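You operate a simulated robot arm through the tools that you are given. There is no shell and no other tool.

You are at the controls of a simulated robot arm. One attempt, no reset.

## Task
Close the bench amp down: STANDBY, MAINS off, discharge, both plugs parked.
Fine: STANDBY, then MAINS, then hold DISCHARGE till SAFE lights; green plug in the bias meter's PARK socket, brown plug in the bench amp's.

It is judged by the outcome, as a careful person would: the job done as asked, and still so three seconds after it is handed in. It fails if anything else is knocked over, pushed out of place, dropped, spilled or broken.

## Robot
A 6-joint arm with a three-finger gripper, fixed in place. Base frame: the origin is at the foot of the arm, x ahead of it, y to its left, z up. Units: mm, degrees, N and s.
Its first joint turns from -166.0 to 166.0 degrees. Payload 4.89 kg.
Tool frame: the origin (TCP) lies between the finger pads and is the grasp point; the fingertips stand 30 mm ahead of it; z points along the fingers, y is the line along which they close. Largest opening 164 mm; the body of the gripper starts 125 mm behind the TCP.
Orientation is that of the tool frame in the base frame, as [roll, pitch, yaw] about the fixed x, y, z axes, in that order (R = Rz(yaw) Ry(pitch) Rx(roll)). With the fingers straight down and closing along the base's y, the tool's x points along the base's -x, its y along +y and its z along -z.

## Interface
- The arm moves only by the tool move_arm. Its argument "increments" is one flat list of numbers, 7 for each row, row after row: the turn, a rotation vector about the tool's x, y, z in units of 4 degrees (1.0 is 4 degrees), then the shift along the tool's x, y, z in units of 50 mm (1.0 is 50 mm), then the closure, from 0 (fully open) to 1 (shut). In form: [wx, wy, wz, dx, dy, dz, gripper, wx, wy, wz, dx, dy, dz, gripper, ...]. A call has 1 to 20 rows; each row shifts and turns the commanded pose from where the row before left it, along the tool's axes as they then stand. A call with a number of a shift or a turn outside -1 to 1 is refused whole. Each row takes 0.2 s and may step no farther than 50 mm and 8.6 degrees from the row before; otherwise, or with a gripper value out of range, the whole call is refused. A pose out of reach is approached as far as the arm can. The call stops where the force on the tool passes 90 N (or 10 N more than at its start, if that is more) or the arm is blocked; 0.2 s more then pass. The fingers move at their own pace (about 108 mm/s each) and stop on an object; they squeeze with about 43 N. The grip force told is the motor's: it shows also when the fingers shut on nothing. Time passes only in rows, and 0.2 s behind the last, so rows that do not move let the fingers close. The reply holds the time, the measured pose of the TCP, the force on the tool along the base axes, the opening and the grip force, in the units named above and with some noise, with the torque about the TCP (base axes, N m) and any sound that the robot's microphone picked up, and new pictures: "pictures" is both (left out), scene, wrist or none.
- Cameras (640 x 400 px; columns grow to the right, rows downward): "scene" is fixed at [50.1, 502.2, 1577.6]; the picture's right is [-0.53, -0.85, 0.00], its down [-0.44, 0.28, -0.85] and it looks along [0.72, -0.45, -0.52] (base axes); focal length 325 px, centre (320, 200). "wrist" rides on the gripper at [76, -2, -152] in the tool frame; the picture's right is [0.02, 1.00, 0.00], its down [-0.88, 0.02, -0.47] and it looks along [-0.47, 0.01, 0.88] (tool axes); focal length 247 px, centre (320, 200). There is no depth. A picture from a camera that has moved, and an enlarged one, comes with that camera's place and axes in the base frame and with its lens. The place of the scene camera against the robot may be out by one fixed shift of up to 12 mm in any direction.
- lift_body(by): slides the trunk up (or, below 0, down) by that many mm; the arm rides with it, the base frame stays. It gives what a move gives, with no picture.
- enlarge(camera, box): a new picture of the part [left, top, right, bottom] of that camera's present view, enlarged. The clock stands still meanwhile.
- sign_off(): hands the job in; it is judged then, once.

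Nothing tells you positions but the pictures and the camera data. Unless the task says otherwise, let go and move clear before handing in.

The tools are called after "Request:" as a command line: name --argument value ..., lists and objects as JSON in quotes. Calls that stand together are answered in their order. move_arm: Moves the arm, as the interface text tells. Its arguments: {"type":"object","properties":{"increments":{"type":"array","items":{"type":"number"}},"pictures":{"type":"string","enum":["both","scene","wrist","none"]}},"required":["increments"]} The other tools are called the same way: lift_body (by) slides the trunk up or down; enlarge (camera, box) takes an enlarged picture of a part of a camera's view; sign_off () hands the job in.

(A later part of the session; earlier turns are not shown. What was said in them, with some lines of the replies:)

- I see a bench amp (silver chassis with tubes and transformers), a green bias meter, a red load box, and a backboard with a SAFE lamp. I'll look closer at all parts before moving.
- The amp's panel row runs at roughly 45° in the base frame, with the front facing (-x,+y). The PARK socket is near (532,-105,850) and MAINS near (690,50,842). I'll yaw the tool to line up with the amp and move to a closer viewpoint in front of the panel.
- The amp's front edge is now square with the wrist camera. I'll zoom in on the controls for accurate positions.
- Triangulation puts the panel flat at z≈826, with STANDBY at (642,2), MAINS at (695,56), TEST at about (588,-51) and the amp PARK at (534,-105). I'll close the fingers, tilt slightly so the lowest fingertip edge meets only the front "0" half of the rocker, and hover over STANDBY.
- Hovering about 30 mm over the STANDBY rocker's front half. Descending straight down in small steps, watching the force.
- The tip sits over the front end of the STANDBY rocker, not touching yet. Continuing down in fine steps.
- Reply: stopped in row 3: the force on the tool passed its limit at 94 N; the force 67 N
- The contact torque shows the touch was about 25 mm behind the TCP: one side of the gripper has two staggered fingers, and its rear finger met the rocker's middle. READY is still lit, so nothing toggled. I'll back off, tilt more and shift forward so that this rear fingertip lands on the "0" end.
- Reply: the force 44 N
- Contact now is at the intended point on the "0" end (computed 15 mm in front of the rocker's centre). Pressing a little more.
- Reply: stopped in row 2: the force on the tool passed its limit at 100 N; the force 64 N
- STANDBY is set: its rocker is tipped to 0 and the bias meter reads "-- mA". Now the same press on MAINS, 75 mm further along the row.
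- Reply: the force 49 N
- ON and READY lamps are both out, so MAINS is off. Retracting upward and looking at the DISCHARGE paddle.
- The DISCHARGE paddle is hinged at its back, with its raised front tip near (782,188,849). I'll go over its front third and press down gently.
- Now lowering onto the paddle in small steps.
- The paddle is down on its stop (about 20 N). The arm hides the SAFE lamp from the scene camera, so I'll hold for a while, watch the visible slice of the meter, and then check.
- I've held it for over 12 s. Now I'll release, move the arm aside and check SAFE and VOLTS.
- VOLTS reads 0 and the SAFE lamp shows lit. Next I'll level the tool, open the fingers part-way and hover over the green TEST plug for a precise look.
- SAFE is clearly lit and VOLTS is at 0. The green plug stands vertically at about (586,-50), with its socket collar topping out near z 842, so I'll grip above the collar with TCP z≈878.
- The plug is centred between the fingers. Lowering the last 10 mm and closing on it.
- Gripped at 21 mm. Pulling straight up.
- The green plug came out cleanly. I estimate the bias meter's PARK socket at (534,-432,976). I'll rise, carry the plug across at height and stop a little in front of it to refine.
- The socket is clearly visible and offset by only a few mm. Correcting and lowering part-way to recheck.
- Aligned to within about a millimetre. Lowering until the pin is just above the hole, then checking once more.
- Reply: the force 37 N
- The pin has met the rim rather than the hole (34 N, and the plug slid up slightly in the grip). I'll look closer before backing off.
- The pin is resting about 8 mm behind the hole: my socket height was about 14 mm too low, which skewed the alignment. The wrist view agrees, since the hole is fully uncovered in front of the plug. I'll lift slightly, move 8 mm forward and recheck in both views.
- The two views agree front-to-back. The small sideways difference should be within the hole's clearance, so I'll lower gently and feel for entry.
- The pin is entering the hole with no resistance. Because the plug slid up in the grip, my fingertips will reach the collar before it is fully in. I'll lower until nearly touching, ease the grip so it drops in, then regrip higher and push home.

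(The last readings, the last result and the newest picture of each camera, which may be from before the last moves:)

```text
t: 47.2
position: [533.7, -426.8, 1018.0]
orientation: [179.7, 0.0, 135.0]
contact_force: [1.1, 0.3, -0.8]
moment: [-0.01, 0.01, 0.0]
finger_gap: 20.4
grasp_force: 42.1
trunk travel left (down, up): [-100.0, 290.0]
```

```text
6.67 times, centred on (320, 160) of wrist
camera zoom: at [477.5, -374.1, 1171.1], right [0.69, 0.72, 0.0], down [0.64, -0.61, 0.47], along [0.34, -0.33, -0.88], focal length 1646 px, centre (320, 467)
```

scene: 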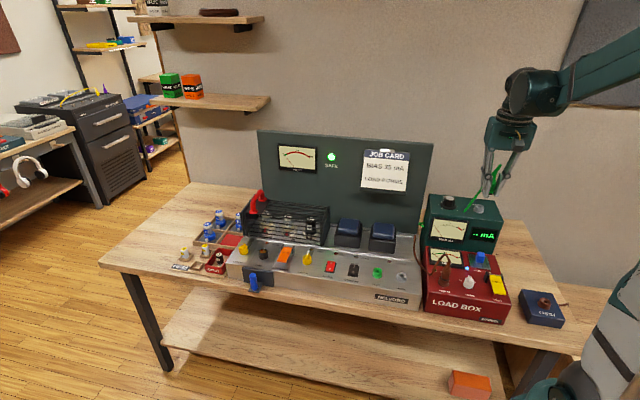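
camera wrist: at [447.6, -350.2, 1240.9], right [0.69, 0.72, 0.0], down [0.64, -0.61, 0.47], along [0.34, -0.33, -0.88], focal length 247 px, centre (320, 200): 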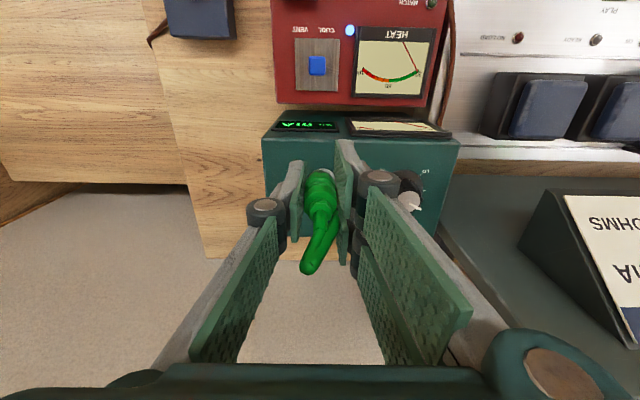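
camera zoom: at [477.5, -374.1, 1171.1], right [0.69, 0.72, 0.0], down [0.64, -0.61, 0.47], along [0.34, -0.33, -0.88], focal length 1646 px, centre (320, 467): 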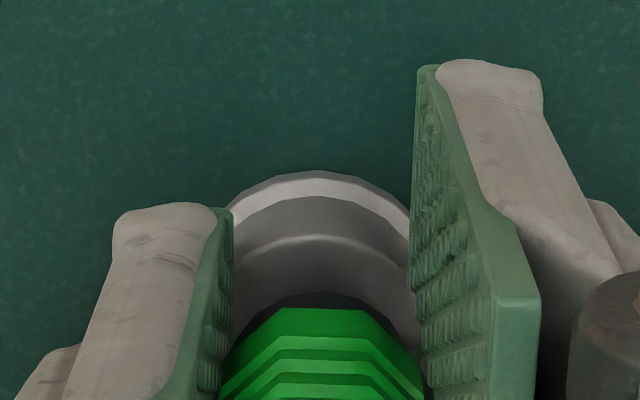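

Request:
move_arm --increments '[0, 0, 0, 0, 0, 0.04, 1, 0, 0, 0, 0, 0, 0.04, 1, 0, 0, 0, 0, 0, 0, 1]' --pictures "none"

Request:
enlarge --camera "scene" --box '[460, 190, 500, 215]'

```text
t: 48.0
position: [533.5, -427.4, 1016.9]
orientation: [179.9, 0.1, 134.9]
contact_force: [6.0, -10.2, 62.0]
moment: [-0.65, -0.26, 0.25]
finger_gap: 20.2
grasp_force: 43.1
trunk travel left (down, up): [-100.0, 290.0]
```

```text
16.00 times, centred on (480, 202) of scene
camera zoom: at [50.1, 502.2, 1577.6], right [-0.53, -0.85, 0.0], down [-0.44, 0.28, -0.85], along [0.72, -0.45, -0.52], focal length 5203 px, centre (-2240, 160)
```

zoom: 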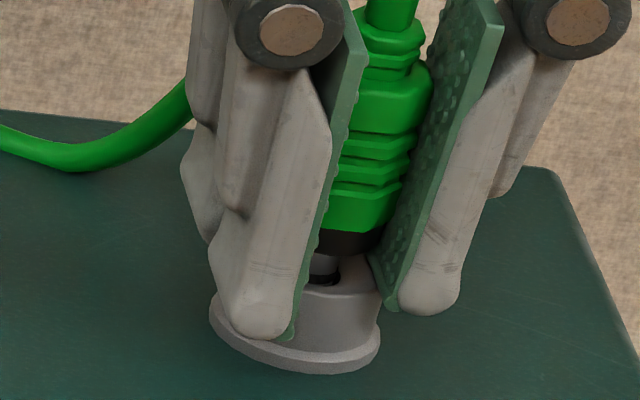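

The fingertips are now on the collar rim (z≈987). Backing off 2 mm and easing the grip a few mm so the plug drops into the socket.

Request:
move_arm --increments '[0, 0, 0, 0, 0, -0.06, 1, 0, 0, 0, 0, 0, 0, 0.85, 0, 0, 0, 0, 0, 0, 0.85, 0, 0, 0, 0, 0, 0, 0.85]' --pictures "none"

Request:
enlarge --camera "scene" --box '[460, 190, 500, 215]'

Request:
enlarge --camera "wrist" --box '[260, 110, 380, 200]'

```text
t: 49.0
position: [533.3, -426.4, 1017.2]
orientation: [179.8, 0.1, 135.0]
contact_force: [0.3, -0.1, -1.5]
moment: [-0.02, 0.0, 0.02]
finger_gap: 24.7
grasp_force: 0.0
trunk travel left (down, up): [-100.0, 290.0]
```

```text
16.00 times, centred on (480, 202) of scene
camera zoom: at [50.1, 502.2, 1577.6], right [-0.53, -0.85, 0.0], down [-0.44, 0.28, -0.85], along [0.72, -0.45, -0.52], focal length 5203 px, centre (-2240, 160)
```

zoom: 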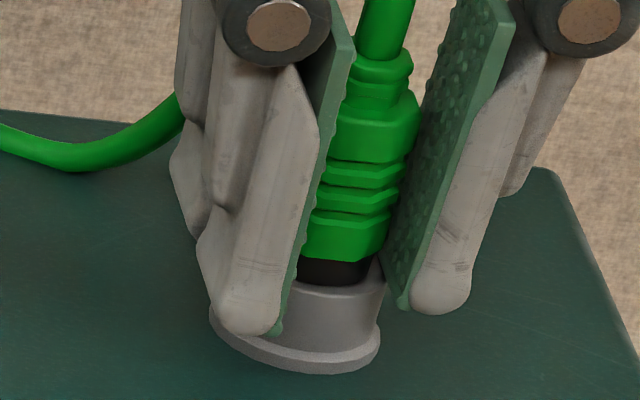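

```text
4.44 times, centred on (320, 155) of wrist
camera zoom: at [477.5, -374.1, 1170.1], right [0.69, 0.72, 0.0], down [0.64, -0.61, 0.47], along [0.34, -0.33, -0.88], focal length 1098 px, centre (320, 400)
```

zoom: 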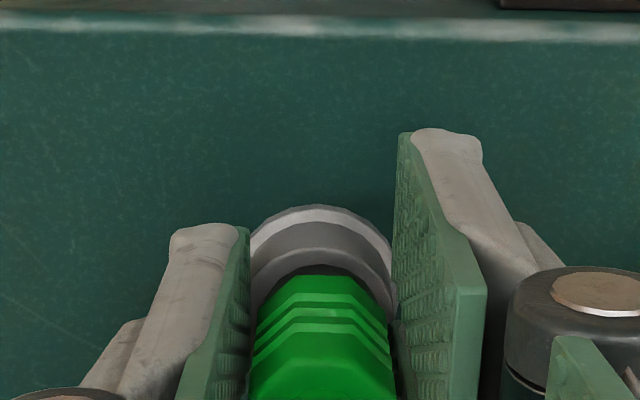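

The plug dropped in and the boot now sits on the collar. I'll regrip a little higher and press gently to make sure it's fully seated.

Request:
move_arm --increments '[0, 0, 0, 0, 0, -0.14, 0.85, 0, 0, 0, 0, 0, 0, 1, 0, 0, 0, 0, 0, 0, 1, 0, 0, 0, 0, 0, 0.04, 1, 0, 0, 0, 0, 0, 0.02, 1]' --pictures "none"

Request:
enlarge --camera "scene" --box '[460, 190, 500, 215]'

```text
t: 50.2
position: [533.6, -426.3, 1022.9]
orientation: [179.8, 0.1, 135.0]
contact_force: [6.6, -5.4, 33.4]
moment: [-0.27, -0.26, 0.05]
finger_gap: 20.9
grasp_force: 43.1
trunk travel left (down, up): [-100.0, 290.0]
```

```text
16.00 times, centred on (480, 202) of scene
camera zoom: at [50.1, 502.2, 1577.6], right [-0.53, -0.85, 0.0], down [-0.44, 0.28, -0.85], along [0.72, -0.45, -0.52], focal length 5203 px, centre (-2240, 160)
```

zoom: 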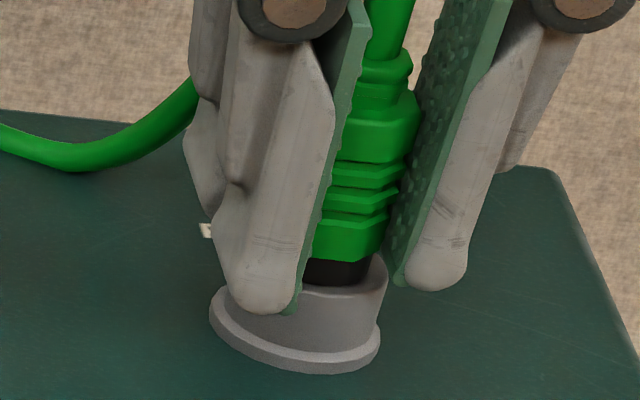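

It's firmly seated (33 N reaction and no movement). Releasing and rising clear.

Request:
move_arm --increments '[0, 0, 0, 0, 0, 0, 0.5, 0, 0, 0, 0, 0, 0, 0.5, 0, 0, 0, 0, 0, -0.6, 0.5, 0, 0, 0, 0, 0, -0.9, 0.5, 0, 0, 0, 0, 0, -0.9, 0.5, 0, 0, 0, 0, 0, -0.6, 0.5]'

Request:
enlarge --camera "scene" --box '[460, 180, 500, 215]'

Request:
enlarge --camera "scene" --box '[420, 230, 520, 330]'

```text
t: 51.6
position: [535.0, -425.2, 1172.8]
orientation: [179.9, 0.0, 135.0]
contact_force: [0.3, -1.0, -0.5]
moment: [0.12, 0.05, -0.01]
finger_gap: 82.1
grasp_force: 0.0
trunk travel left (down, up): [-100.0, 290.0]
camera wrist: at [478.6, -373.8, 1325.1], right [0.69, 0.72, 0.0], down [0.64, -0.61, 0.47], along [0.34, -0.33, -0.88], focal length 247 px, centre (320, 200)
```

scene: 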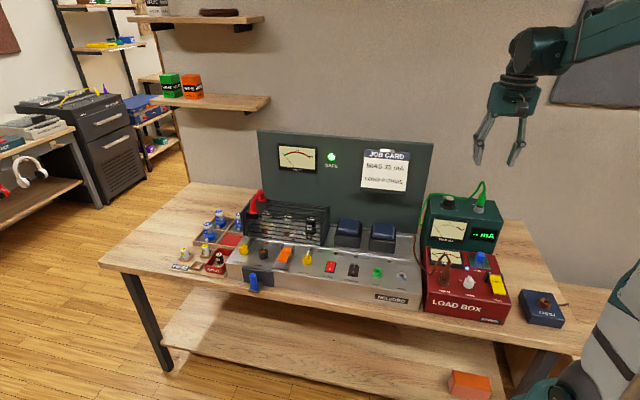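
wrist: 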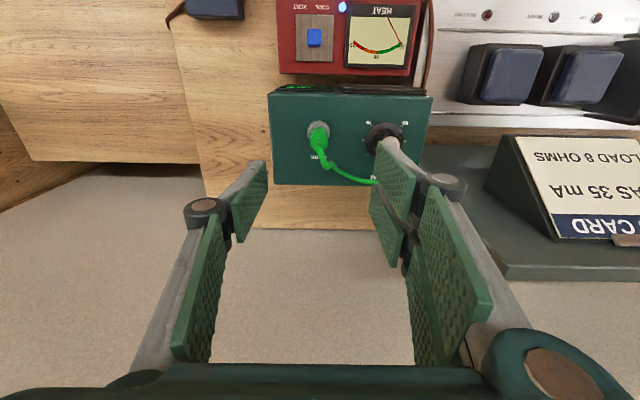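

```text
11.43 times, centred on (480, 198) of scene
camera zoom: at [50.1, 502.2, 1577.6], right [-0.53, -0.85, 0.0], down [-0.44, 0.28, -0.85], along [0.72, -0.45, -0.52], focal length 3717 px, centre (-1509, 229)
```

zoom: 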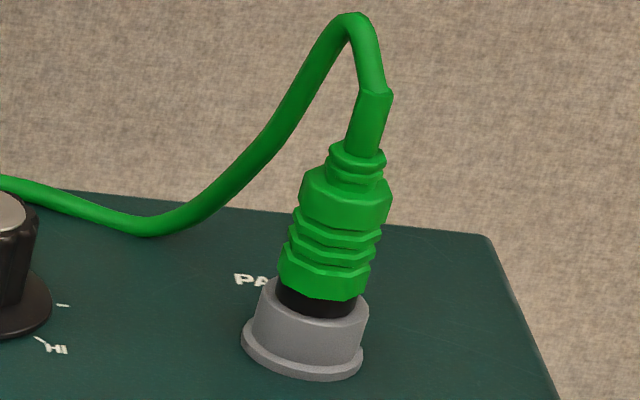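

```text
4.00 times, centred on (470, 280) of scene
camera zoom: at [50.1, 502.2, 1577.6], right [-0.53, -0.85, 0.0], down [-0.44, 0.28, -0.85], along [0.72, -0.45, -0.52], focal length 1301 px, centre (-280, -120)
```

zoom: 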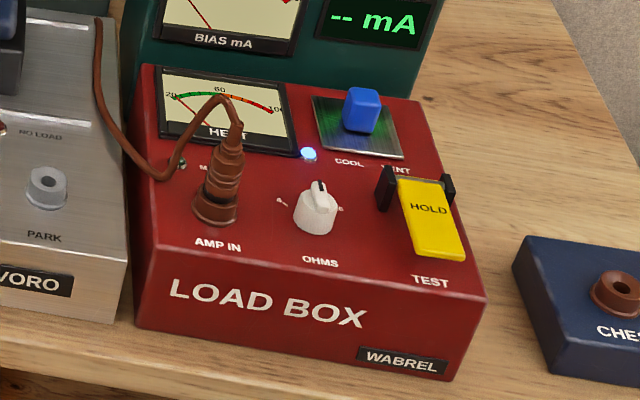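

The green plug is seated in the bias meter's PARK socket. Now moving over the load box to line up with the brown AMP IN plug.

Request:
move_arm --increments '[0, 0, 0, 0.79, 0.412, 0, 0.5, 0, 0, 0, 0.79, 0.412, 0, 0.5, 0, 0, 0, 0.79, 0.412, 0, 0.5, 0, 0, 0, 0.79, 0.412, 0, 0.5, 0, 0, 0, 0.79, 0.412, 0, 0.5, 0, 0, 0, 0.79, 0.412, 0, 0.5, 0, 0, 0, 0, 0, 0.8, 0.5, 0, 0, 0, 0, 0, 0.8, 0.5, 0, 0, 0, 0, 0, 0, 0.5]'

Request:
enlarge --camera "wrist" --box '[220, 60, 420, 220]'

Request:
enlarge --camera "scene" --box '[400, 220, 500, 320]'

```text
t: 53.6
position: [455.0, -172.6, 1094.5]
orientation: [179.8, 0.1, 135.0]
contact_force: [-1.1, 0.1, 0.3]
moment: [-0.01, -0.02, -0.03]
finger_gap: 82.2
grasp_force: 0.1
trunk travel left (down, up): [-100.0, 290.0]
camera wrist: at [398.7, -119.3, 1246.2], right [0.69, 0.72, 0.0], down [0.64, -0.61, 0.47], along [0.34, -0.33, -0.88], focal length 247 px, centre (320, 200)
```

scene: 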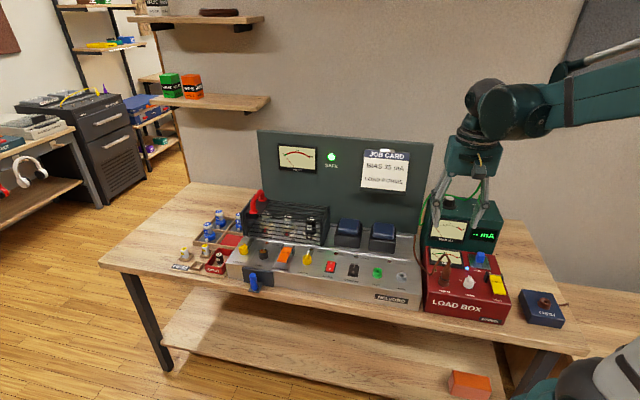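
wrist: 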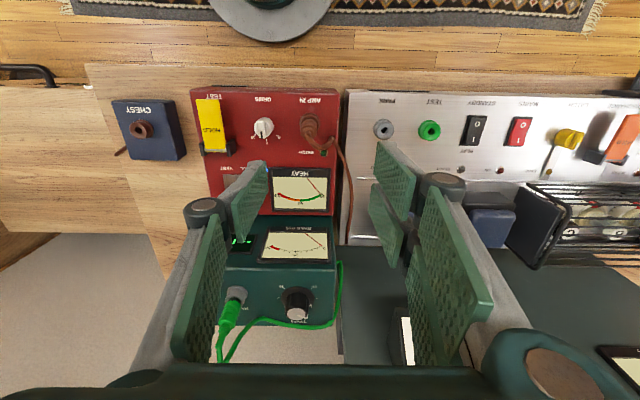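

```text
2.50 times, centred on (320, 140) of wrist
camera zoom: at [398.7, -119.3, 1246.2], right [0.69, 0.72, 0.0], down [0.64, -0.61, 0.47], along [0.34, -0.33, -0.88], focal length 617 px, centre (320, 350)
```

zoom: 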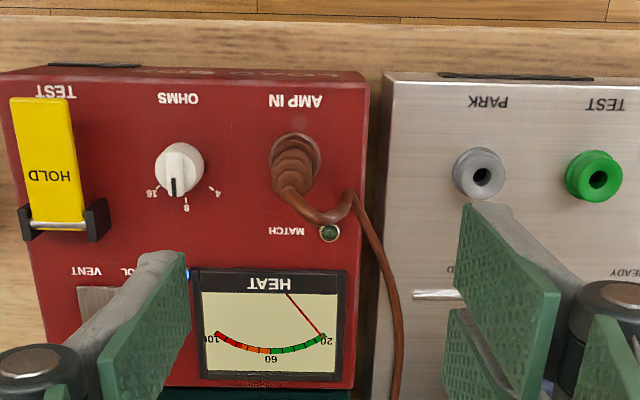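

```text
4.00 times, centred on (450, 270) of scene
camera zoom: at [50.1, 502.2, 1577.6], right [-0.53, -0.85, 0.0], down [-0.44, 0.28, -0.85], along [0.72, -0.45, -0.52], focal length 1301 px, centre (-200, -80)
```

zoom: 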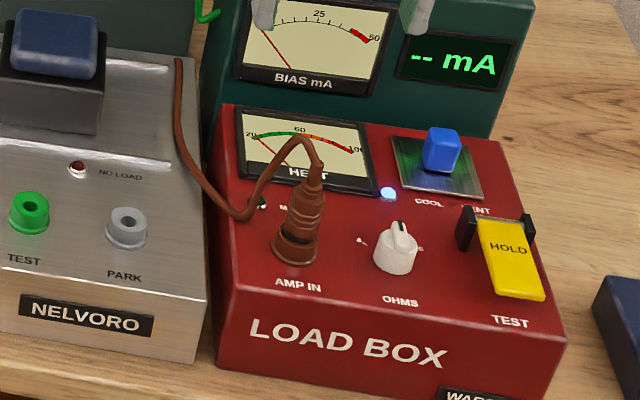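

The AMP IN plug looks to be at about (442,-183) with its collar near z 845–850. Centering over it with a narrower opening and descending part-way.

Request:
move_arm --increments '[0, 0, 0, 0.03, -0.33, 0, 0.63, 0, 0, 0, 0, 0, 0.9, 0.63, 0, 0, 0, 0, 0, 0.9, 0.63, 0, 0, 0, 0, 0, 0.88, 0.63, 0, 0, 0, 0, 0, 0, 0.63]' --pictures "none"

Request:
enlarge --camera "wrist" --box '[220, 60, 420, 220]'

Request:
enlarge --camera "scene" --box '[410, 210, 490, 280]'

```text
t: 54.8
position: [442.2, -183.7, 959.0]
orientation: [179.7, 0.0, 135.0]
contact_force: [0.0, -0.1, 0.5]
moment: [0.0, -0.03, 0.01]
finger_gap: 60.8
grasp_force: 0.0
trunk travel left (down, up): [-100.0, 290.0]
```

```text
2.50 times, centred on (320, 140) of wrist
camera zoom: at [385.0, -130.1, 1110.9], right [0.69, 0.72, 0.0], down [0.64, -0.61, 0.47], along [0.34, -0.33, -0.88], focal length 617 px, centre (320, 350)
```

zoom: 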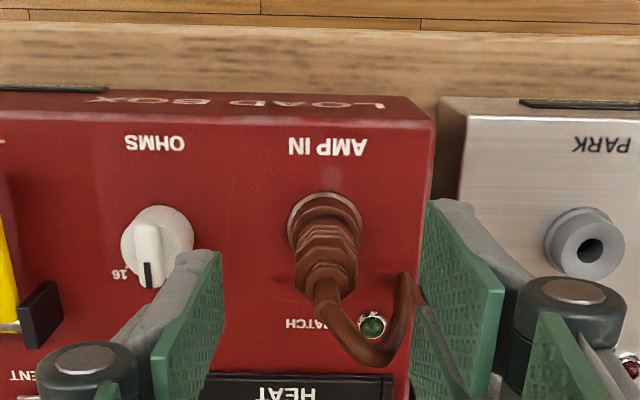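

```text
5.71 times, centred on (450, 245) of scene
camera zoom: at [50.1, 502.2, 1577.6], right [-0.53, -0.85, 0.0], down [-0.44, 0.28, -0.85], along [0.72, -0.45, -0.52], focal length 1858 px, centre (-423, -57)
```

zoom: 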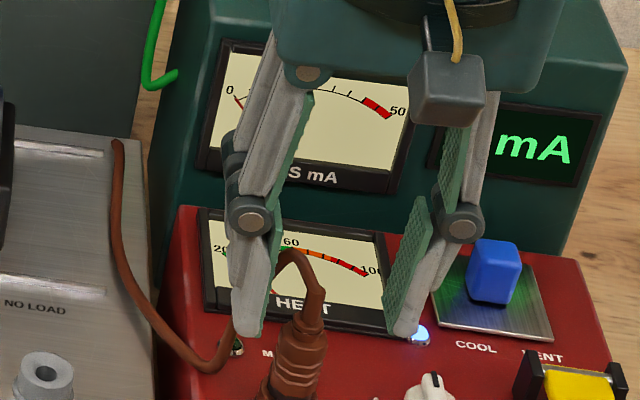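

Request:
move_arm --increments '[0, 0, 0, 0, 0.03, 0.6, 0.63, 0, 0, 0, 0, 0, 0.58, 0.63, 0, 0, 0, 0, 0, 0, 0.63]' --pictures "none"

Request:
enlarge --camera "wrist" --box '[240, 100, 400, 220]'

Request:
enlarge --camera "scene" --box '[410, 230, 480, 290]'

```text
t: 55.6
position: [442.6, -180.5, 900.2]
orientation: [179.8, 0.0, 135.0]
contact_force: [-0.2, 0.8, 0.2]
moment: [-0.02, -0.01, 0.01]
finger_gap: 60.4
grasp_force: 0.3
trunk travel left (down, up): [-100.0, 290.0]
```

```text
3.33 times, centred on (320, 160) of wrist
camera zoom: at [385.3, -127.8, 1052.6], right [0.69, 0.72, 0.0], down [0.64, -0.61, 0.47], along [0.34, -0.33, -0.88], focal length 823 px, centre (320, 333)
```

zoom: 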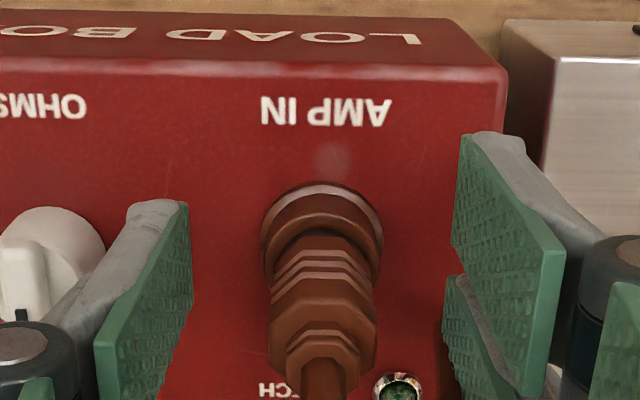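

```text
6.67 times, centred on (445, 260) of scene
camera zoom: at [50.1, 502.2, 1577.6], right [-0.53, -0.85, 0.0], down [-0.44, 0.28, -0.85], along [0.72, -0.45, -0.52], focal length 2168 px, centre (-513, -200)
```

zoom: 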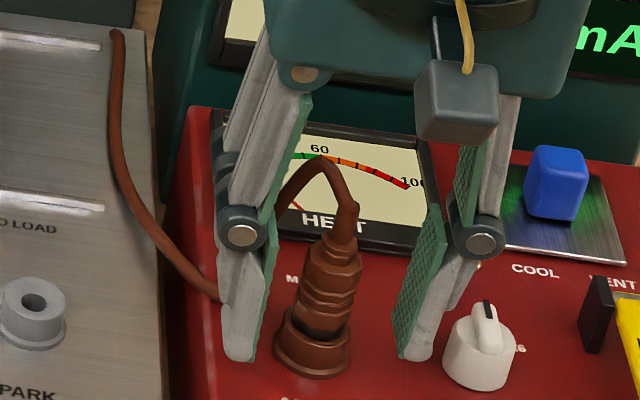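

Centred on the brown plug, with the fingertips about level with its collar rim. Raising 3 mm so the fingers clear the collar, then closing.

Request:
move_arm --increments '[0, 0, 0, 0, 0, -0.06, 0.63, 0, 0, 0, 0, 0, 0, 0.8, 0, 0, 0, 0, 0, 0, 1, 0, 0, 0, 0, 0, 0, 1, 0, 0, 0, 0, 0, 0, 1]' --pictures "none"

Request:
enlarge --camera "scene" --box '[410, 230, 480, 290]'

Request:
enlarge --camera "wrist" --box '[260, 110, 380, 200]'

```text
t: 56.8
position: [440.6, -180.2, 902.3]
orientation: [179.8, 0.0, 135.0]
contact_force: [-0.9, 0.0, 0.4]
moment: [-0.03, 0.02, 0.06]
finger_gap: 21.0
grasp_force: 42.9
trunk travel left (down, up): [-100.0, 290.0]
```

```text
6.67 times, centred on (445, 260) of scene
camera zoom: at [50.1, 502.2, 1577.6], right [-0.53, -0.85, 0.0], down [-0.44, 0.28, -0.85], along [0.72, -0.45, -0.52], focal length 2168 px, centre (-513, -200)
```

zoom: 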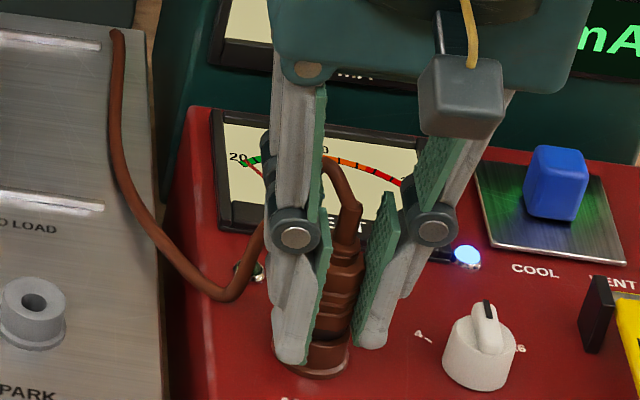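

```text
4.44 times, centred on (320, 155) of wrist
camera zoom: at [384.7, -128.2, 1055.4], right [0.69, 0.72, 0.0], down [0.64, -0.61, 0.47], along [0.34, -0.33, -0.88], focal length 1098 px, centre (320, 400)
```

zoom: 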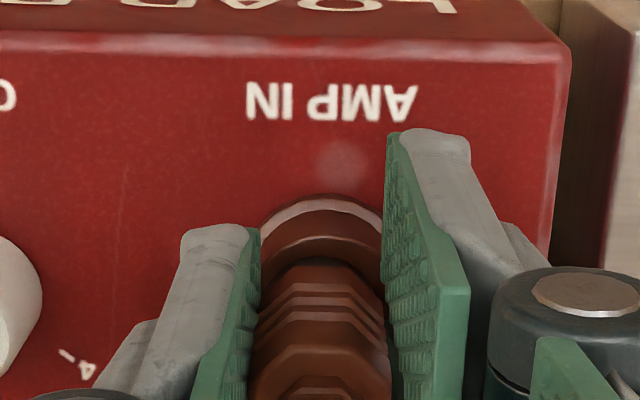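

Gripped at 21 mm. Pulling the brown plug straight up, then imaging its empty socket as the alignment reference.

Request:
move_arm --increments '[0, 0, 0, 0, 0, -0.1, 1, 0, 0, 0, 0, 0, -0.1, 1, 0, 0, 0, 0, 0, -0.2, 1, 0, 0, 0, 0, 0, 0, 1, 0, 0, 0, 0, 0, 0, 1]' --pictures "none"

Request:
enlarge --camera "scene" --box '[410, 230, 480, 290]'

Request:
enlarge --camera "wrist" --box '[280, 130, 360, 190]'

```text
t: 58.0
position: [442.0, -181.3, 923.2]
orientation: [179.7, 0.1, 135.0]
contact_force: [-0.4, 0.2, -0.3]
moment: [0.02, -0.02, 0.0]
finger_gap: 21.0
grasp_force: 43.0
trunk travel left (down, up): [-100.0, 290.0]
```

```text
6.67 times, centred on (445, 260) of scene
camera zoom: at [50.1, 502.2, 1577.6], right [-0.53, -0.85, 0.0], down [-0.44, 0.28, -0.85], along [0.72, -0.45, -0.52], focal length 2168 px, centre (-513, -200)
```

zoom: 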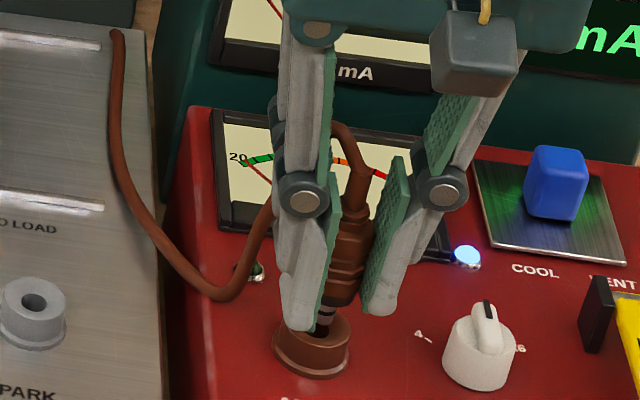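

```text
6.67 times, centred on (320, 160) of wrist
camera zoom: at [384.9, -128.1, 1075.0], right [0.69, 0.72, 0.0], down [0.64, -0.61, 0.47], along [0.34, -0.33, -0.88], focal length 1646 px, centre (320, 467)
```

zoom: 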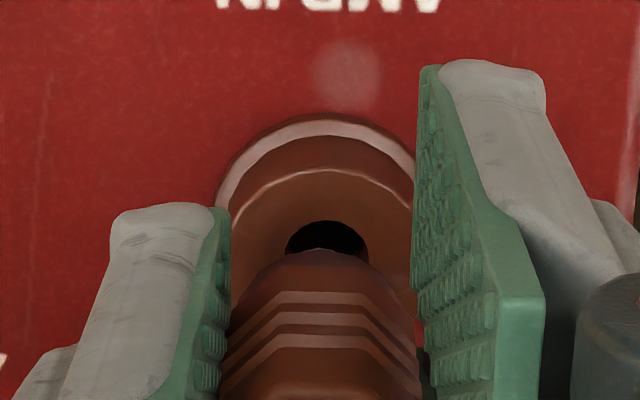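

The empty AMP IN hole sits at pixel (327, top edge 221) in this view at 21 mm above seat height, so that's my reference. Now carrying the plug over to the amp's PARK socket.

Request:
move_arm --increments '[0, 0, 0, 0, 0, -0.74, 1, 0, 0, 0, -0.071, 0.793, 0, 1, 0, 0, 0, -0.071, 0.793, 0, 1, 0, 0, 0, -0.071, 0.793, 0, 1, 0, 0, 0, 0, 0, 0.8, 1, 0, 0, 0, 0, 0, 0, 1]'

Request:
enlarge --camera "scene" --box '[370, 230, 440, 290]'

Request:
enlarge --camera "wrist" --box '[280, 130, 360, 190]'

```text
t: 59.4
position: [533.5, -104.1, 917.4]
orientation: [179.8, 0.0, 135.0]
contact_force: [0.5, -0.4, -0.1]
moment: [0.0, 0.0, -0.02]
finger_gap: 20.9
grasp_force: 42.7
trunk travel left (down, up): [-100.0, 290.0]
camera wrist: at [476.5, -51.8, 1070.4], right [0.69, 0.72, 0.0], down [0.64, -0.61, 0.47], along [0.34, -0.33, -0.88], focal length 247 px, centre (320, 200)
```

scene: 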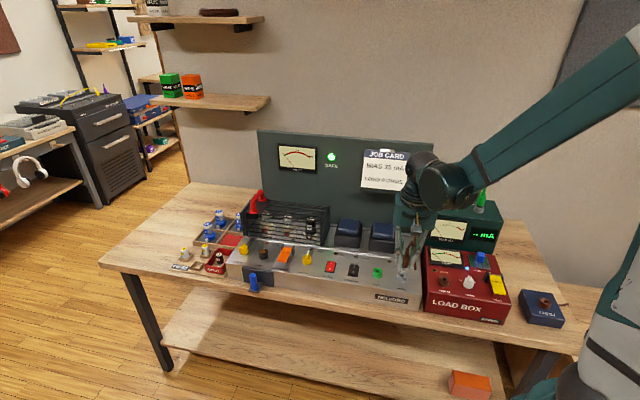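
wrist: 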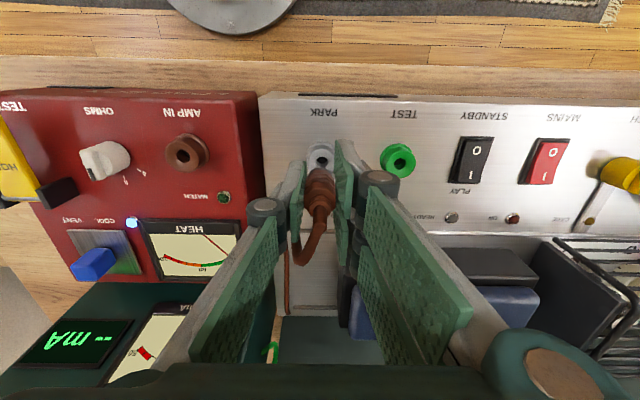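

```text
6.67 times, centred on (405, 260) of scene
camera zoom: at [50.1, 502.2, 1577.6], right [-0.53, -0.85, 0.0], down [-0.44, 0.28, -0.85], along [0.72, -0.45, -0.52], focal length 2168 px, centre (-247, -200)
```

zoom: 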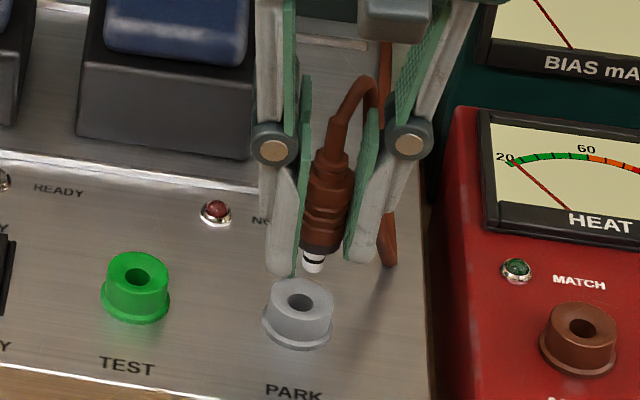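

```text
6.67 times, centred on (320, 160) of wrist
camera zoom: at [476.5, -51.8, 1070.4], right [0.69, 0.72, 0.0], down [0.64, -0.61, 0.47], along [0.34, -0.33, -0.88], focal length 1646 px, centre (320, 467)
```

zoom: 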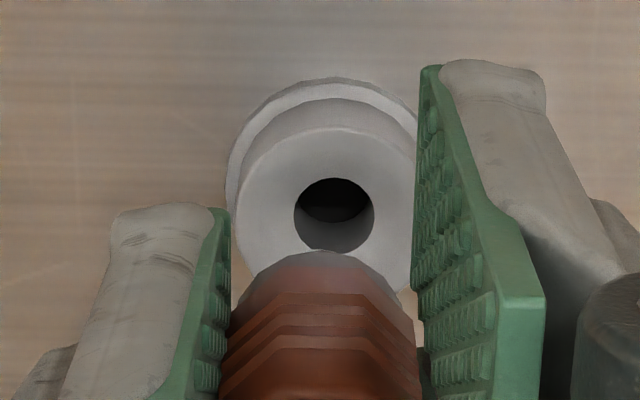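

Request:
move_arm --increments '[0, 0, 0, 0, 0.02, 0.15, 1, 0, 0, 0, 0, 0, 0.14, 1, 0, 0, 0, 0, 0, 0, 1]' --pictures "none"

Request:
enlarge --camera "scene" --box '[382, 245, 422, 285]'

Request:
enlarge --camera "wrist" --box '[280, 130, 360, 190]'

```text
t: 60.2
position: [533.7, -103.2, 903.3]
orientation: [179.8, -0.1, 135.0]
contact_force: [-0.1, 0.4, -0.4]
moment: [0.01, -0.02, -0.02]
finger_gap: 21.2
grasp_force: 42.5
trunk travel left (down, up): [-100.0, 290.0]
```

```text
10.00 times, centred on (402, 265) of scene
camera zoom: at [50.1, 502.2, 1577.6], right [-0.53, -0.85, 0.0], down [-0.44, 0.28, -0.85], along [0.72, -0.45, -0.52], focal length 3252 px, centre (-500, -450)
```

zoom: 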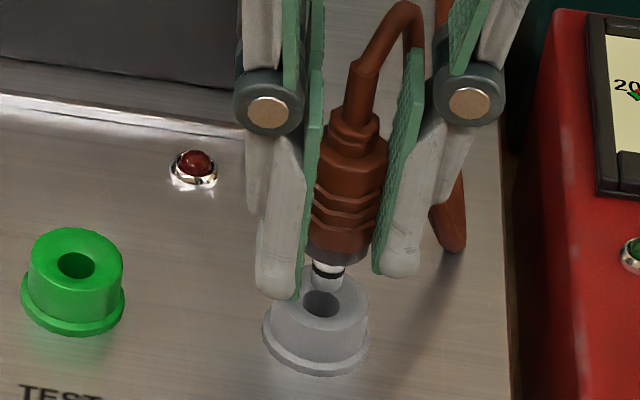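

```text
6.67 times, centred on (320, 160) of wrist
camera zoom: at [477.9, -50.4, 1056.5], right [0.69, 0.72, 0.0], down [0.64, -0.61, 0.47], along [0.34, -0.33, -0.88], focal length 1646 px, centre (320, 467)
```

zoom: 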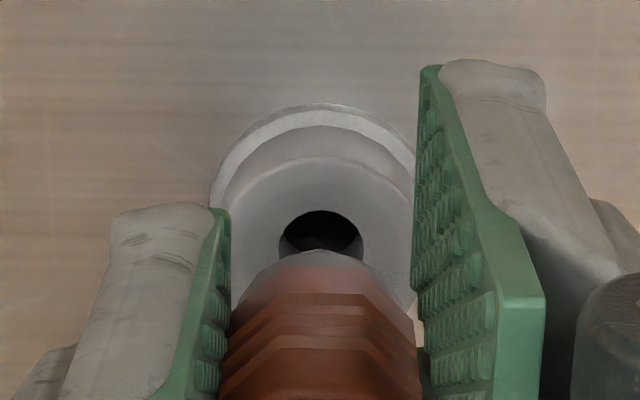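

Nearly identical to the reference view, off by about 1 mm. Fine correction, then lowering gently.

Request:
move_arm --increments '[0, 0, 0, 0.02, -0.01, 0.06, 1, 0, 0, 0, 0, 0, 0.06, 1, 0, 0, 0, 0, 0, 0, 1]' --pictures "none"

Request:
enlarge --camera "scene" --box '[382, 245, 422, 285]'

Request:
enlarge --camera "wrist" --box '[280, 130, 360, 190]'

```text
t: 61.0
position: [532.8, -103.9, 898.8]
orientation: [179.8, 0.0, 135.0]
contact_force: [0.0, -0.2, -0.5]
moment: [-0.04, 0.01, -0.01]
finger_gap: 21.2
grasp_force: 42.7
trunk travel left (down, up): [-100.0, 290.0]
```

```text
10.00 times, centred on (402, 265) of scene
camera zoom: at [50.1, 502.2, 1577.6], right [-0.53, -0.85, 0.0], down [-0.44, 0.28, -0.85], along [0.72, -0.45, -0.52], focal length 3252 px, centre (-500, -450)
```

zoom: 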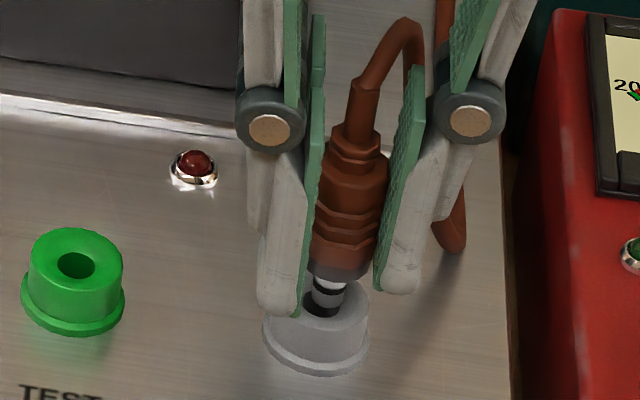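

```text
6.67 times, centred on (320, 160) of wrist
camera zoom: at [476.5, -50.6, 1050.8], right [0.69, 0.72, 0.0], down [0.64, -0.61, 0.47], along [0.34, -0.33, -0.88], focal length 1646 px, centre (320, 467)
```

zoom: 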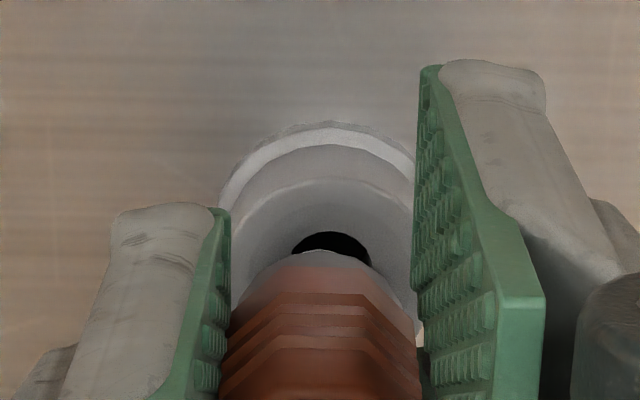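

The pin is at the mouth of the hole and well centred. Continuing down.

Request:
move_arm --increments '[0, 0, 0, 0, 0.008, 0.05, 1, 0, 0, 0, 0, 0, 0.05, 1, 0, 0, 0, 0, 0, 0, 1]' --pictures "none"

Request:
enlarge --camera "scene" --box '[382, 245, 422, 285]'

```text
t: 61.8
position: [534.3, -103.4, 892.9]
orientation: [179.8, 0.0, 135.0]
contact_force: [-0.8, -0.1, -0.7]
moment: [-0.02, -0.02, 0.0]
finger_gap: 20.9
grasp_force: 43.2
trunk travel left (down, up): [-100.0, 290.0]
```

```text
10.00 times, centred on (402, 265) of scene
camera zoom: at [50.1, 502.2, 1577.6], right [-0.53, -0.85, 0.0], down [-0.44, 0.28, -0.85], along [0.72, -0.45, -0.52], focal length 3252 px, centre (-500, -450)
```

zoom: 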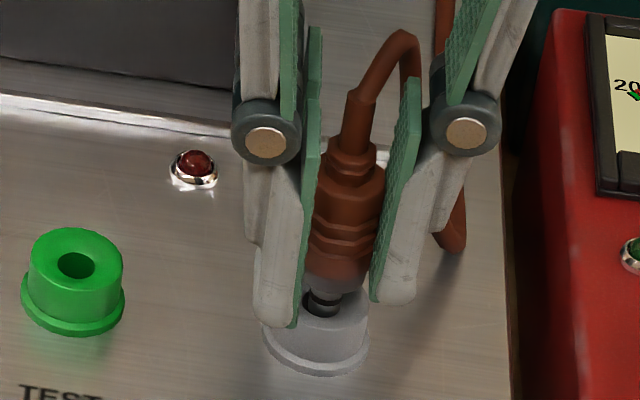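

Request:
move_arm --increments '[0, 0, 0, 0, 0, 0.05, 1, 0, 0, 0, 0, 0, 0.05, 1, 0, 0, 0, 0, 0, 0.05, 1, 0, 0, 0, 0, 0, 0, 1]' --pictures "none"

Request:
enlarge --camera "scene" --box '[382, 245, 422, 285]'

```text
t: 62.8
position: [533.9, -102.6, 886.1]
orientation: [179.8, 0.0, 135.0]
contact_force: [-0.9, 3.8, 0.5]
moment: [0.23, 0.01, 0.02]
finger_gap: 20.7
grasp_force: 42.8
trunk travel left (down, up): [-100.0, 290.0]
```

```text
10.00 times, centred on (402, 265) of scene
camera zoom: at [50.1, 502.2, 1577.6], right [-0.53, -0.85, 0.0], down [-0.44, 0.28, -0.85], along [0.72, -0.45, -0.52], focal length 3252 px, centre (-500, -450)
```

zoom: 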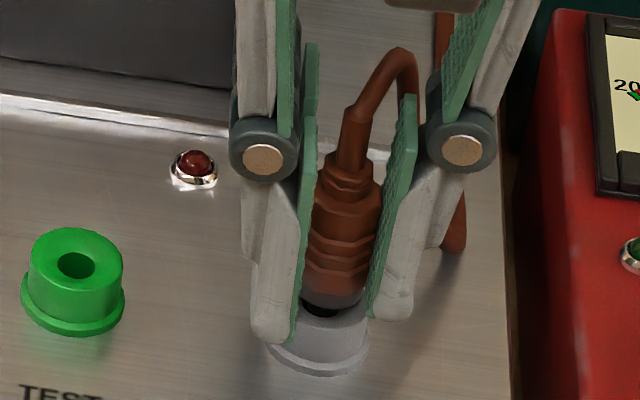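

Request:
move_arm --increments '[0, 0, 0, 0, 0, 0.04, 1, 0, 0, 0, 0, 0, 0.04, 1, 0, 0, 0, 0, 0, 0, 1]' --pictures "none"

Request:
enlarge --camera "scene" --box '[382, 245, 422, 285]'

```text
t: 63.6
position: [532.9, -103.6, 883.2]
orientation: [179.8, 0.0, 134.9]
contact_force: [5.0, 5.0, 17.5]
moment: [0.1, -0.11, 0.04]
finger_gap: 20.7
grasp_force: 42.7
trunk travel left (down, up): [-100.0, 290.0]
```

```text
10.00 times, centred on (402, 265) of scene
camera zoom: at [50.1, 502.2, 1577.6], right [-0.53, -0.85, 0.0], down [-0.44, 0.28, -0.85], along [0.72, -0.45, -0.52], focal length 3252 px, centre (-500, -450)
```

zoom: 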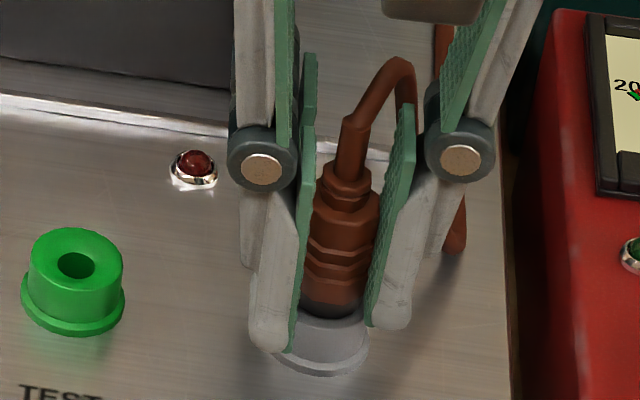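

Request:
move_arm --increments '[0, 0, 0, 0, 0, 0.03, 1, 0, 0, 0, 0, 0, 0, 1]' --pictures "none"

Request:
enlarge --camera "scene" --box '[387, 255, 417, 280]'

```text
t: 64.2
position: [534.6, -104.0, 882.6]
orientation: [179.8, 0.0, 135.1]
contact_force: [8.0, 7.1, 34.5]
moment: [0.08, -0.4, 0.06]
finger_gap: 21.0
grasp_force: 43.0
trunk travel left (down, up): [-100.0, 290.0]
```

```text
16.00 times, centred on (402, 268) of scene
camera zoom: at [50.1, 502.2, 1577.6], right [-0.53, -0.85, 0.0], down [-0.44, 0.28, -0.85], along [0.72, -0.45, -0.52], focal length 5203 px, centre (-992, -880)
```

zoom: 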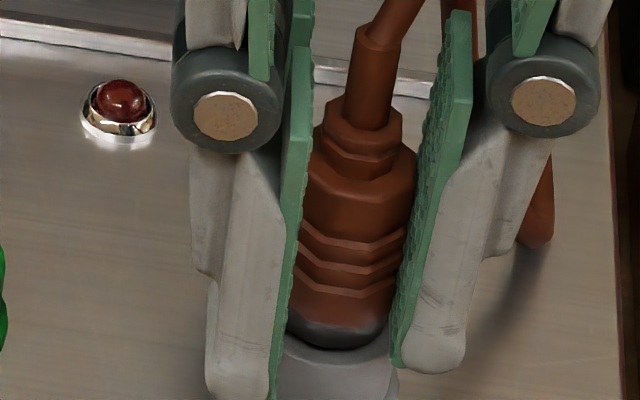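

Seated: 34 N reaction, with the boot resting on the collar. Opening slowly and rising clear.

Request:
move_arm --increments '[0, 0, 0, 0, 0, 0, 0.85, 0, 0, 0, 0, 0, 0, 0.63, 0, 0, 0, 0, 0, 0, 0.63, 0, 0, 0, 0, 0, -0.4, 0.63, 0, 0, 0, 0, 0, -0.9, 0.63, 0, 0, 0, 0, 0, -0.9, 0.63, 0, 0, 0, 0, 0, -0.9, 0.63, 0, 0, 0, 0, 0, -0.9, 0.63]'

Request:
enlarge --camera "scene" --box '[360, 240, 440, 300]'

Request:
enlarge --camera "scene" --box '[240, 130, 400, 290]'

Request:
enlarge --camera "scene" --box '[400, 180, 560, 330]'

```text
t: 66.0
position: [534.9, -104.4, 1081.3]
orientation: [179.9, 0.1, 135.0]
contact_force: [1.1, -0.3, -0.4]
moment: [0.04, 0.15, -0.04]
finger_gap: 60.8
grasp_force: 0.1
trunk travel left (down, up): [-100.0, 290.0]
camera wrist: at [477.3, -51.5, 1233.6], right [0.69, 0.72, 0.0], down [0.64, -0.61, 0.47], along [0.34, -0.33, -0.88], focal length 247 px, centre (320, 200)
```

scene: 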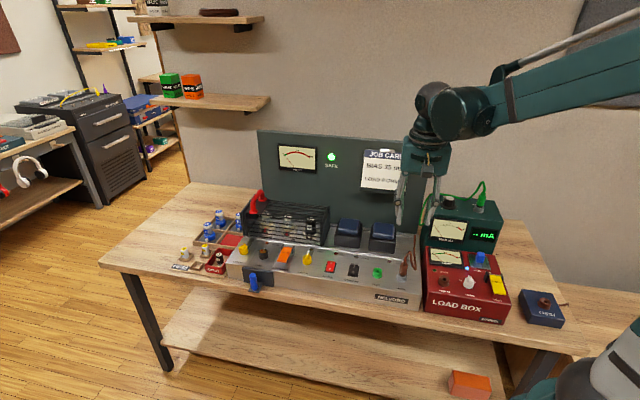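
wrist: 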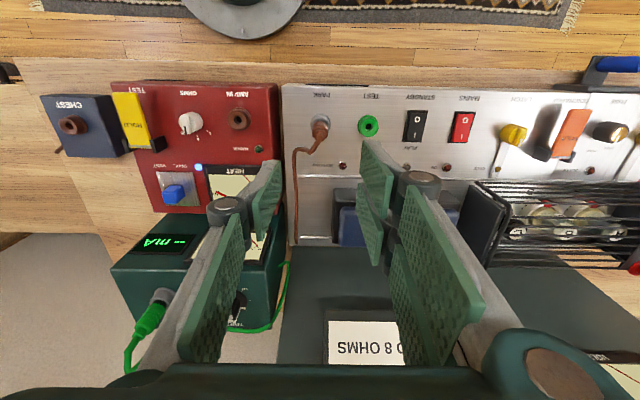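

```text
6.67 times, centred on (400, 270) of scene
camera zoom: at [50.1, 502.2, 1577.6], right [-0.53, -0.85, 0.0], down [-0.44, 0.28, -0.85], along [0.72, -0.45, -0.52], focal length 2168 px, centre (-213, -267)
```

zoom: 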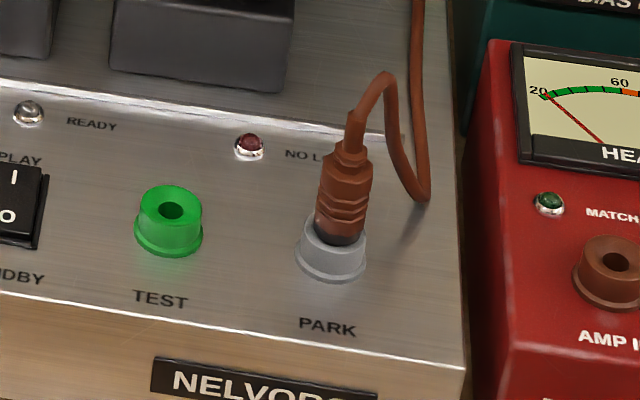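

```text
2.50 times, centred on (320, 210) of scene
camera zoom: at [50.1, 502.2, 1577.6], right [-0.53, -0.85, 0.0], down [-0.44, 0.28, -0.85], along [0.72, -0.45, -0.52], focal length 813 px, centre (320, 175)
```

zoom: 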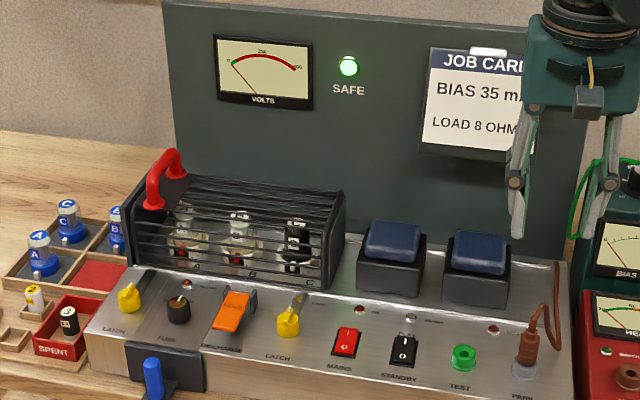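

```text
2.67 times, centred on (480, 255) of scene
camera zoom: at [50.1, 502.2, 1577.6], right [-0.53, -0.85, 0.0], down [-0.44, 0.28, -0.85], along [0.72, -0.45, -0.52], focal length 867 px, centre (-107, 53)
```

zoom: 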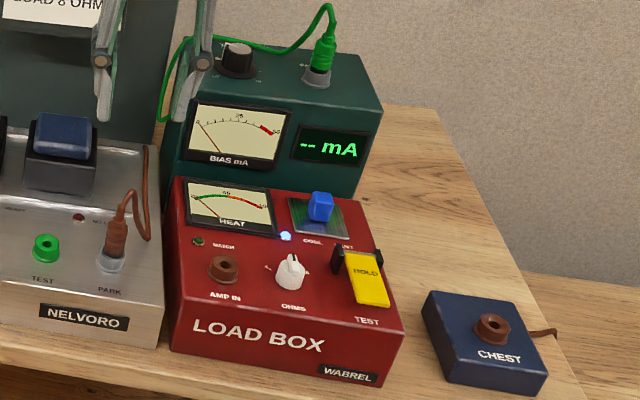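

Both plugs look parked. One last close comparison of how deep each one sits before I hand in.

Request:
enlarge --camera "scene" --box '[460, 185, 500, 210]'

Request:
enlarge --camera "scene" --box '[385, 255, 425, 280]'

Request:
enlarge --camera "scene" --box '[315, 240, 375, 280]'

```text
16.00 times, centred on (480, 198) of scene
camera zoom: at [50.1, 502.2, 1577.6], right [-0.53, -0.85, 0.0], down [-0.44, 0.28, -0.85], along [0.72, -0.45, -0.52], focal length 5203 px, centre (-2240, 240)
```

zoom: 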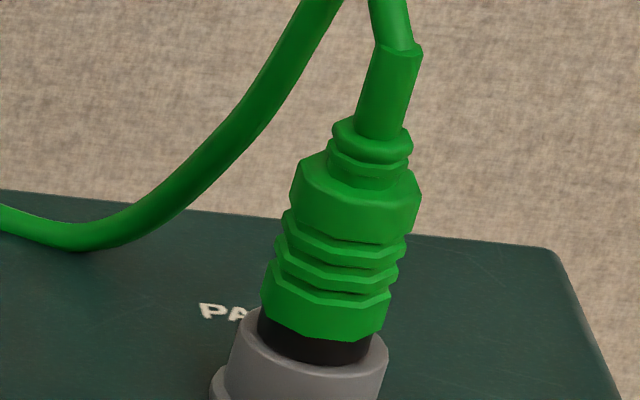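

```text
16.00 times, centred on (405, 268) of scene
camera zoom: at [50.1, 502.2, 1577.6], right [-0.53, -0.85, 0.0], down [-0.44, 0.28, -0.85], along [0.72, -0.45, -0.52], focal length 5203 px, centre (-1040, -880)
```

zoom: 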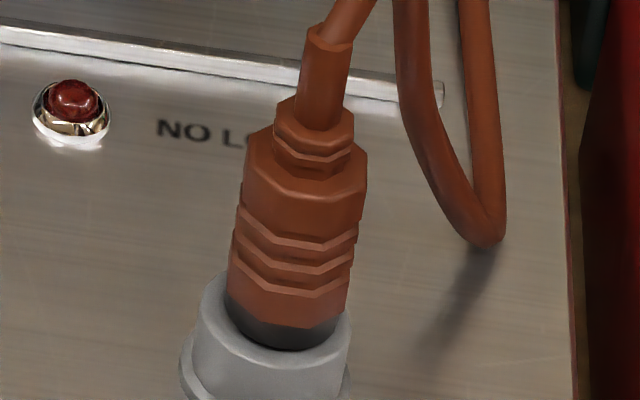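

```text
10.00 times, centred on (345, 260) of scene
camera zoom: at [50.1, 502.2, 1577.6], right [-0.53, -0.85, 0.0], down [-0.44, 0.28, -0.85], along [0.72, -0.45, -0.52], focal length 3252 px, centre (70, -400)
```

zoom: 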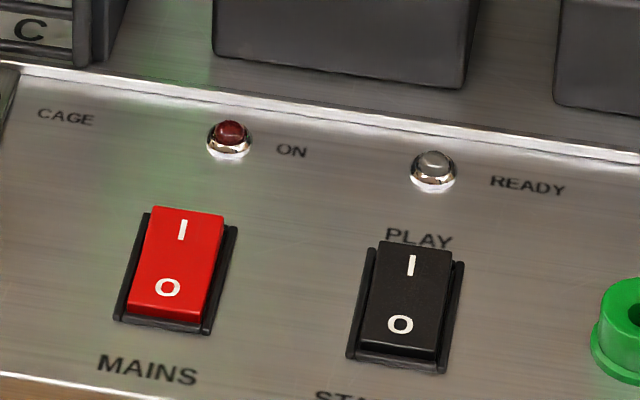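

Both plugs are fully seated, with their boots resting on the collars. STANDBY and MAINS are both at 0, SAFE is lit, VOLTS reads 0, nothing has been disturbed and the arm is clear. Handing in.

Request:
sign_off

```text
The job is handed in.
```

The bench amp is shut down and the job is handed in. The arm was clear of the bench when I signed off, and I saw nothing knocked or moved in the last pictures.

- **STANDBY, then MAINS:** both rockers are at 0, and the ON and READY lamps are out.
- **Discharge:** I held the paddle for about 13 seconds. The arm hid the SAFE lamp during the hold, so I checked after letting go: SAFE was lit and VOLTS read 0. Both were still so in the last pictures.
- **Green plug:** it is in the bias meter's PARK socket. On the first try it landed on the collar rim (about 34 N) instead of the hole, so I realigned it. It then went in and stayed put when I pressed down on it.
- **Brown plug:** it is in the bench amp's PARK socket and also stayed put when pressed down. It went in on the first try.
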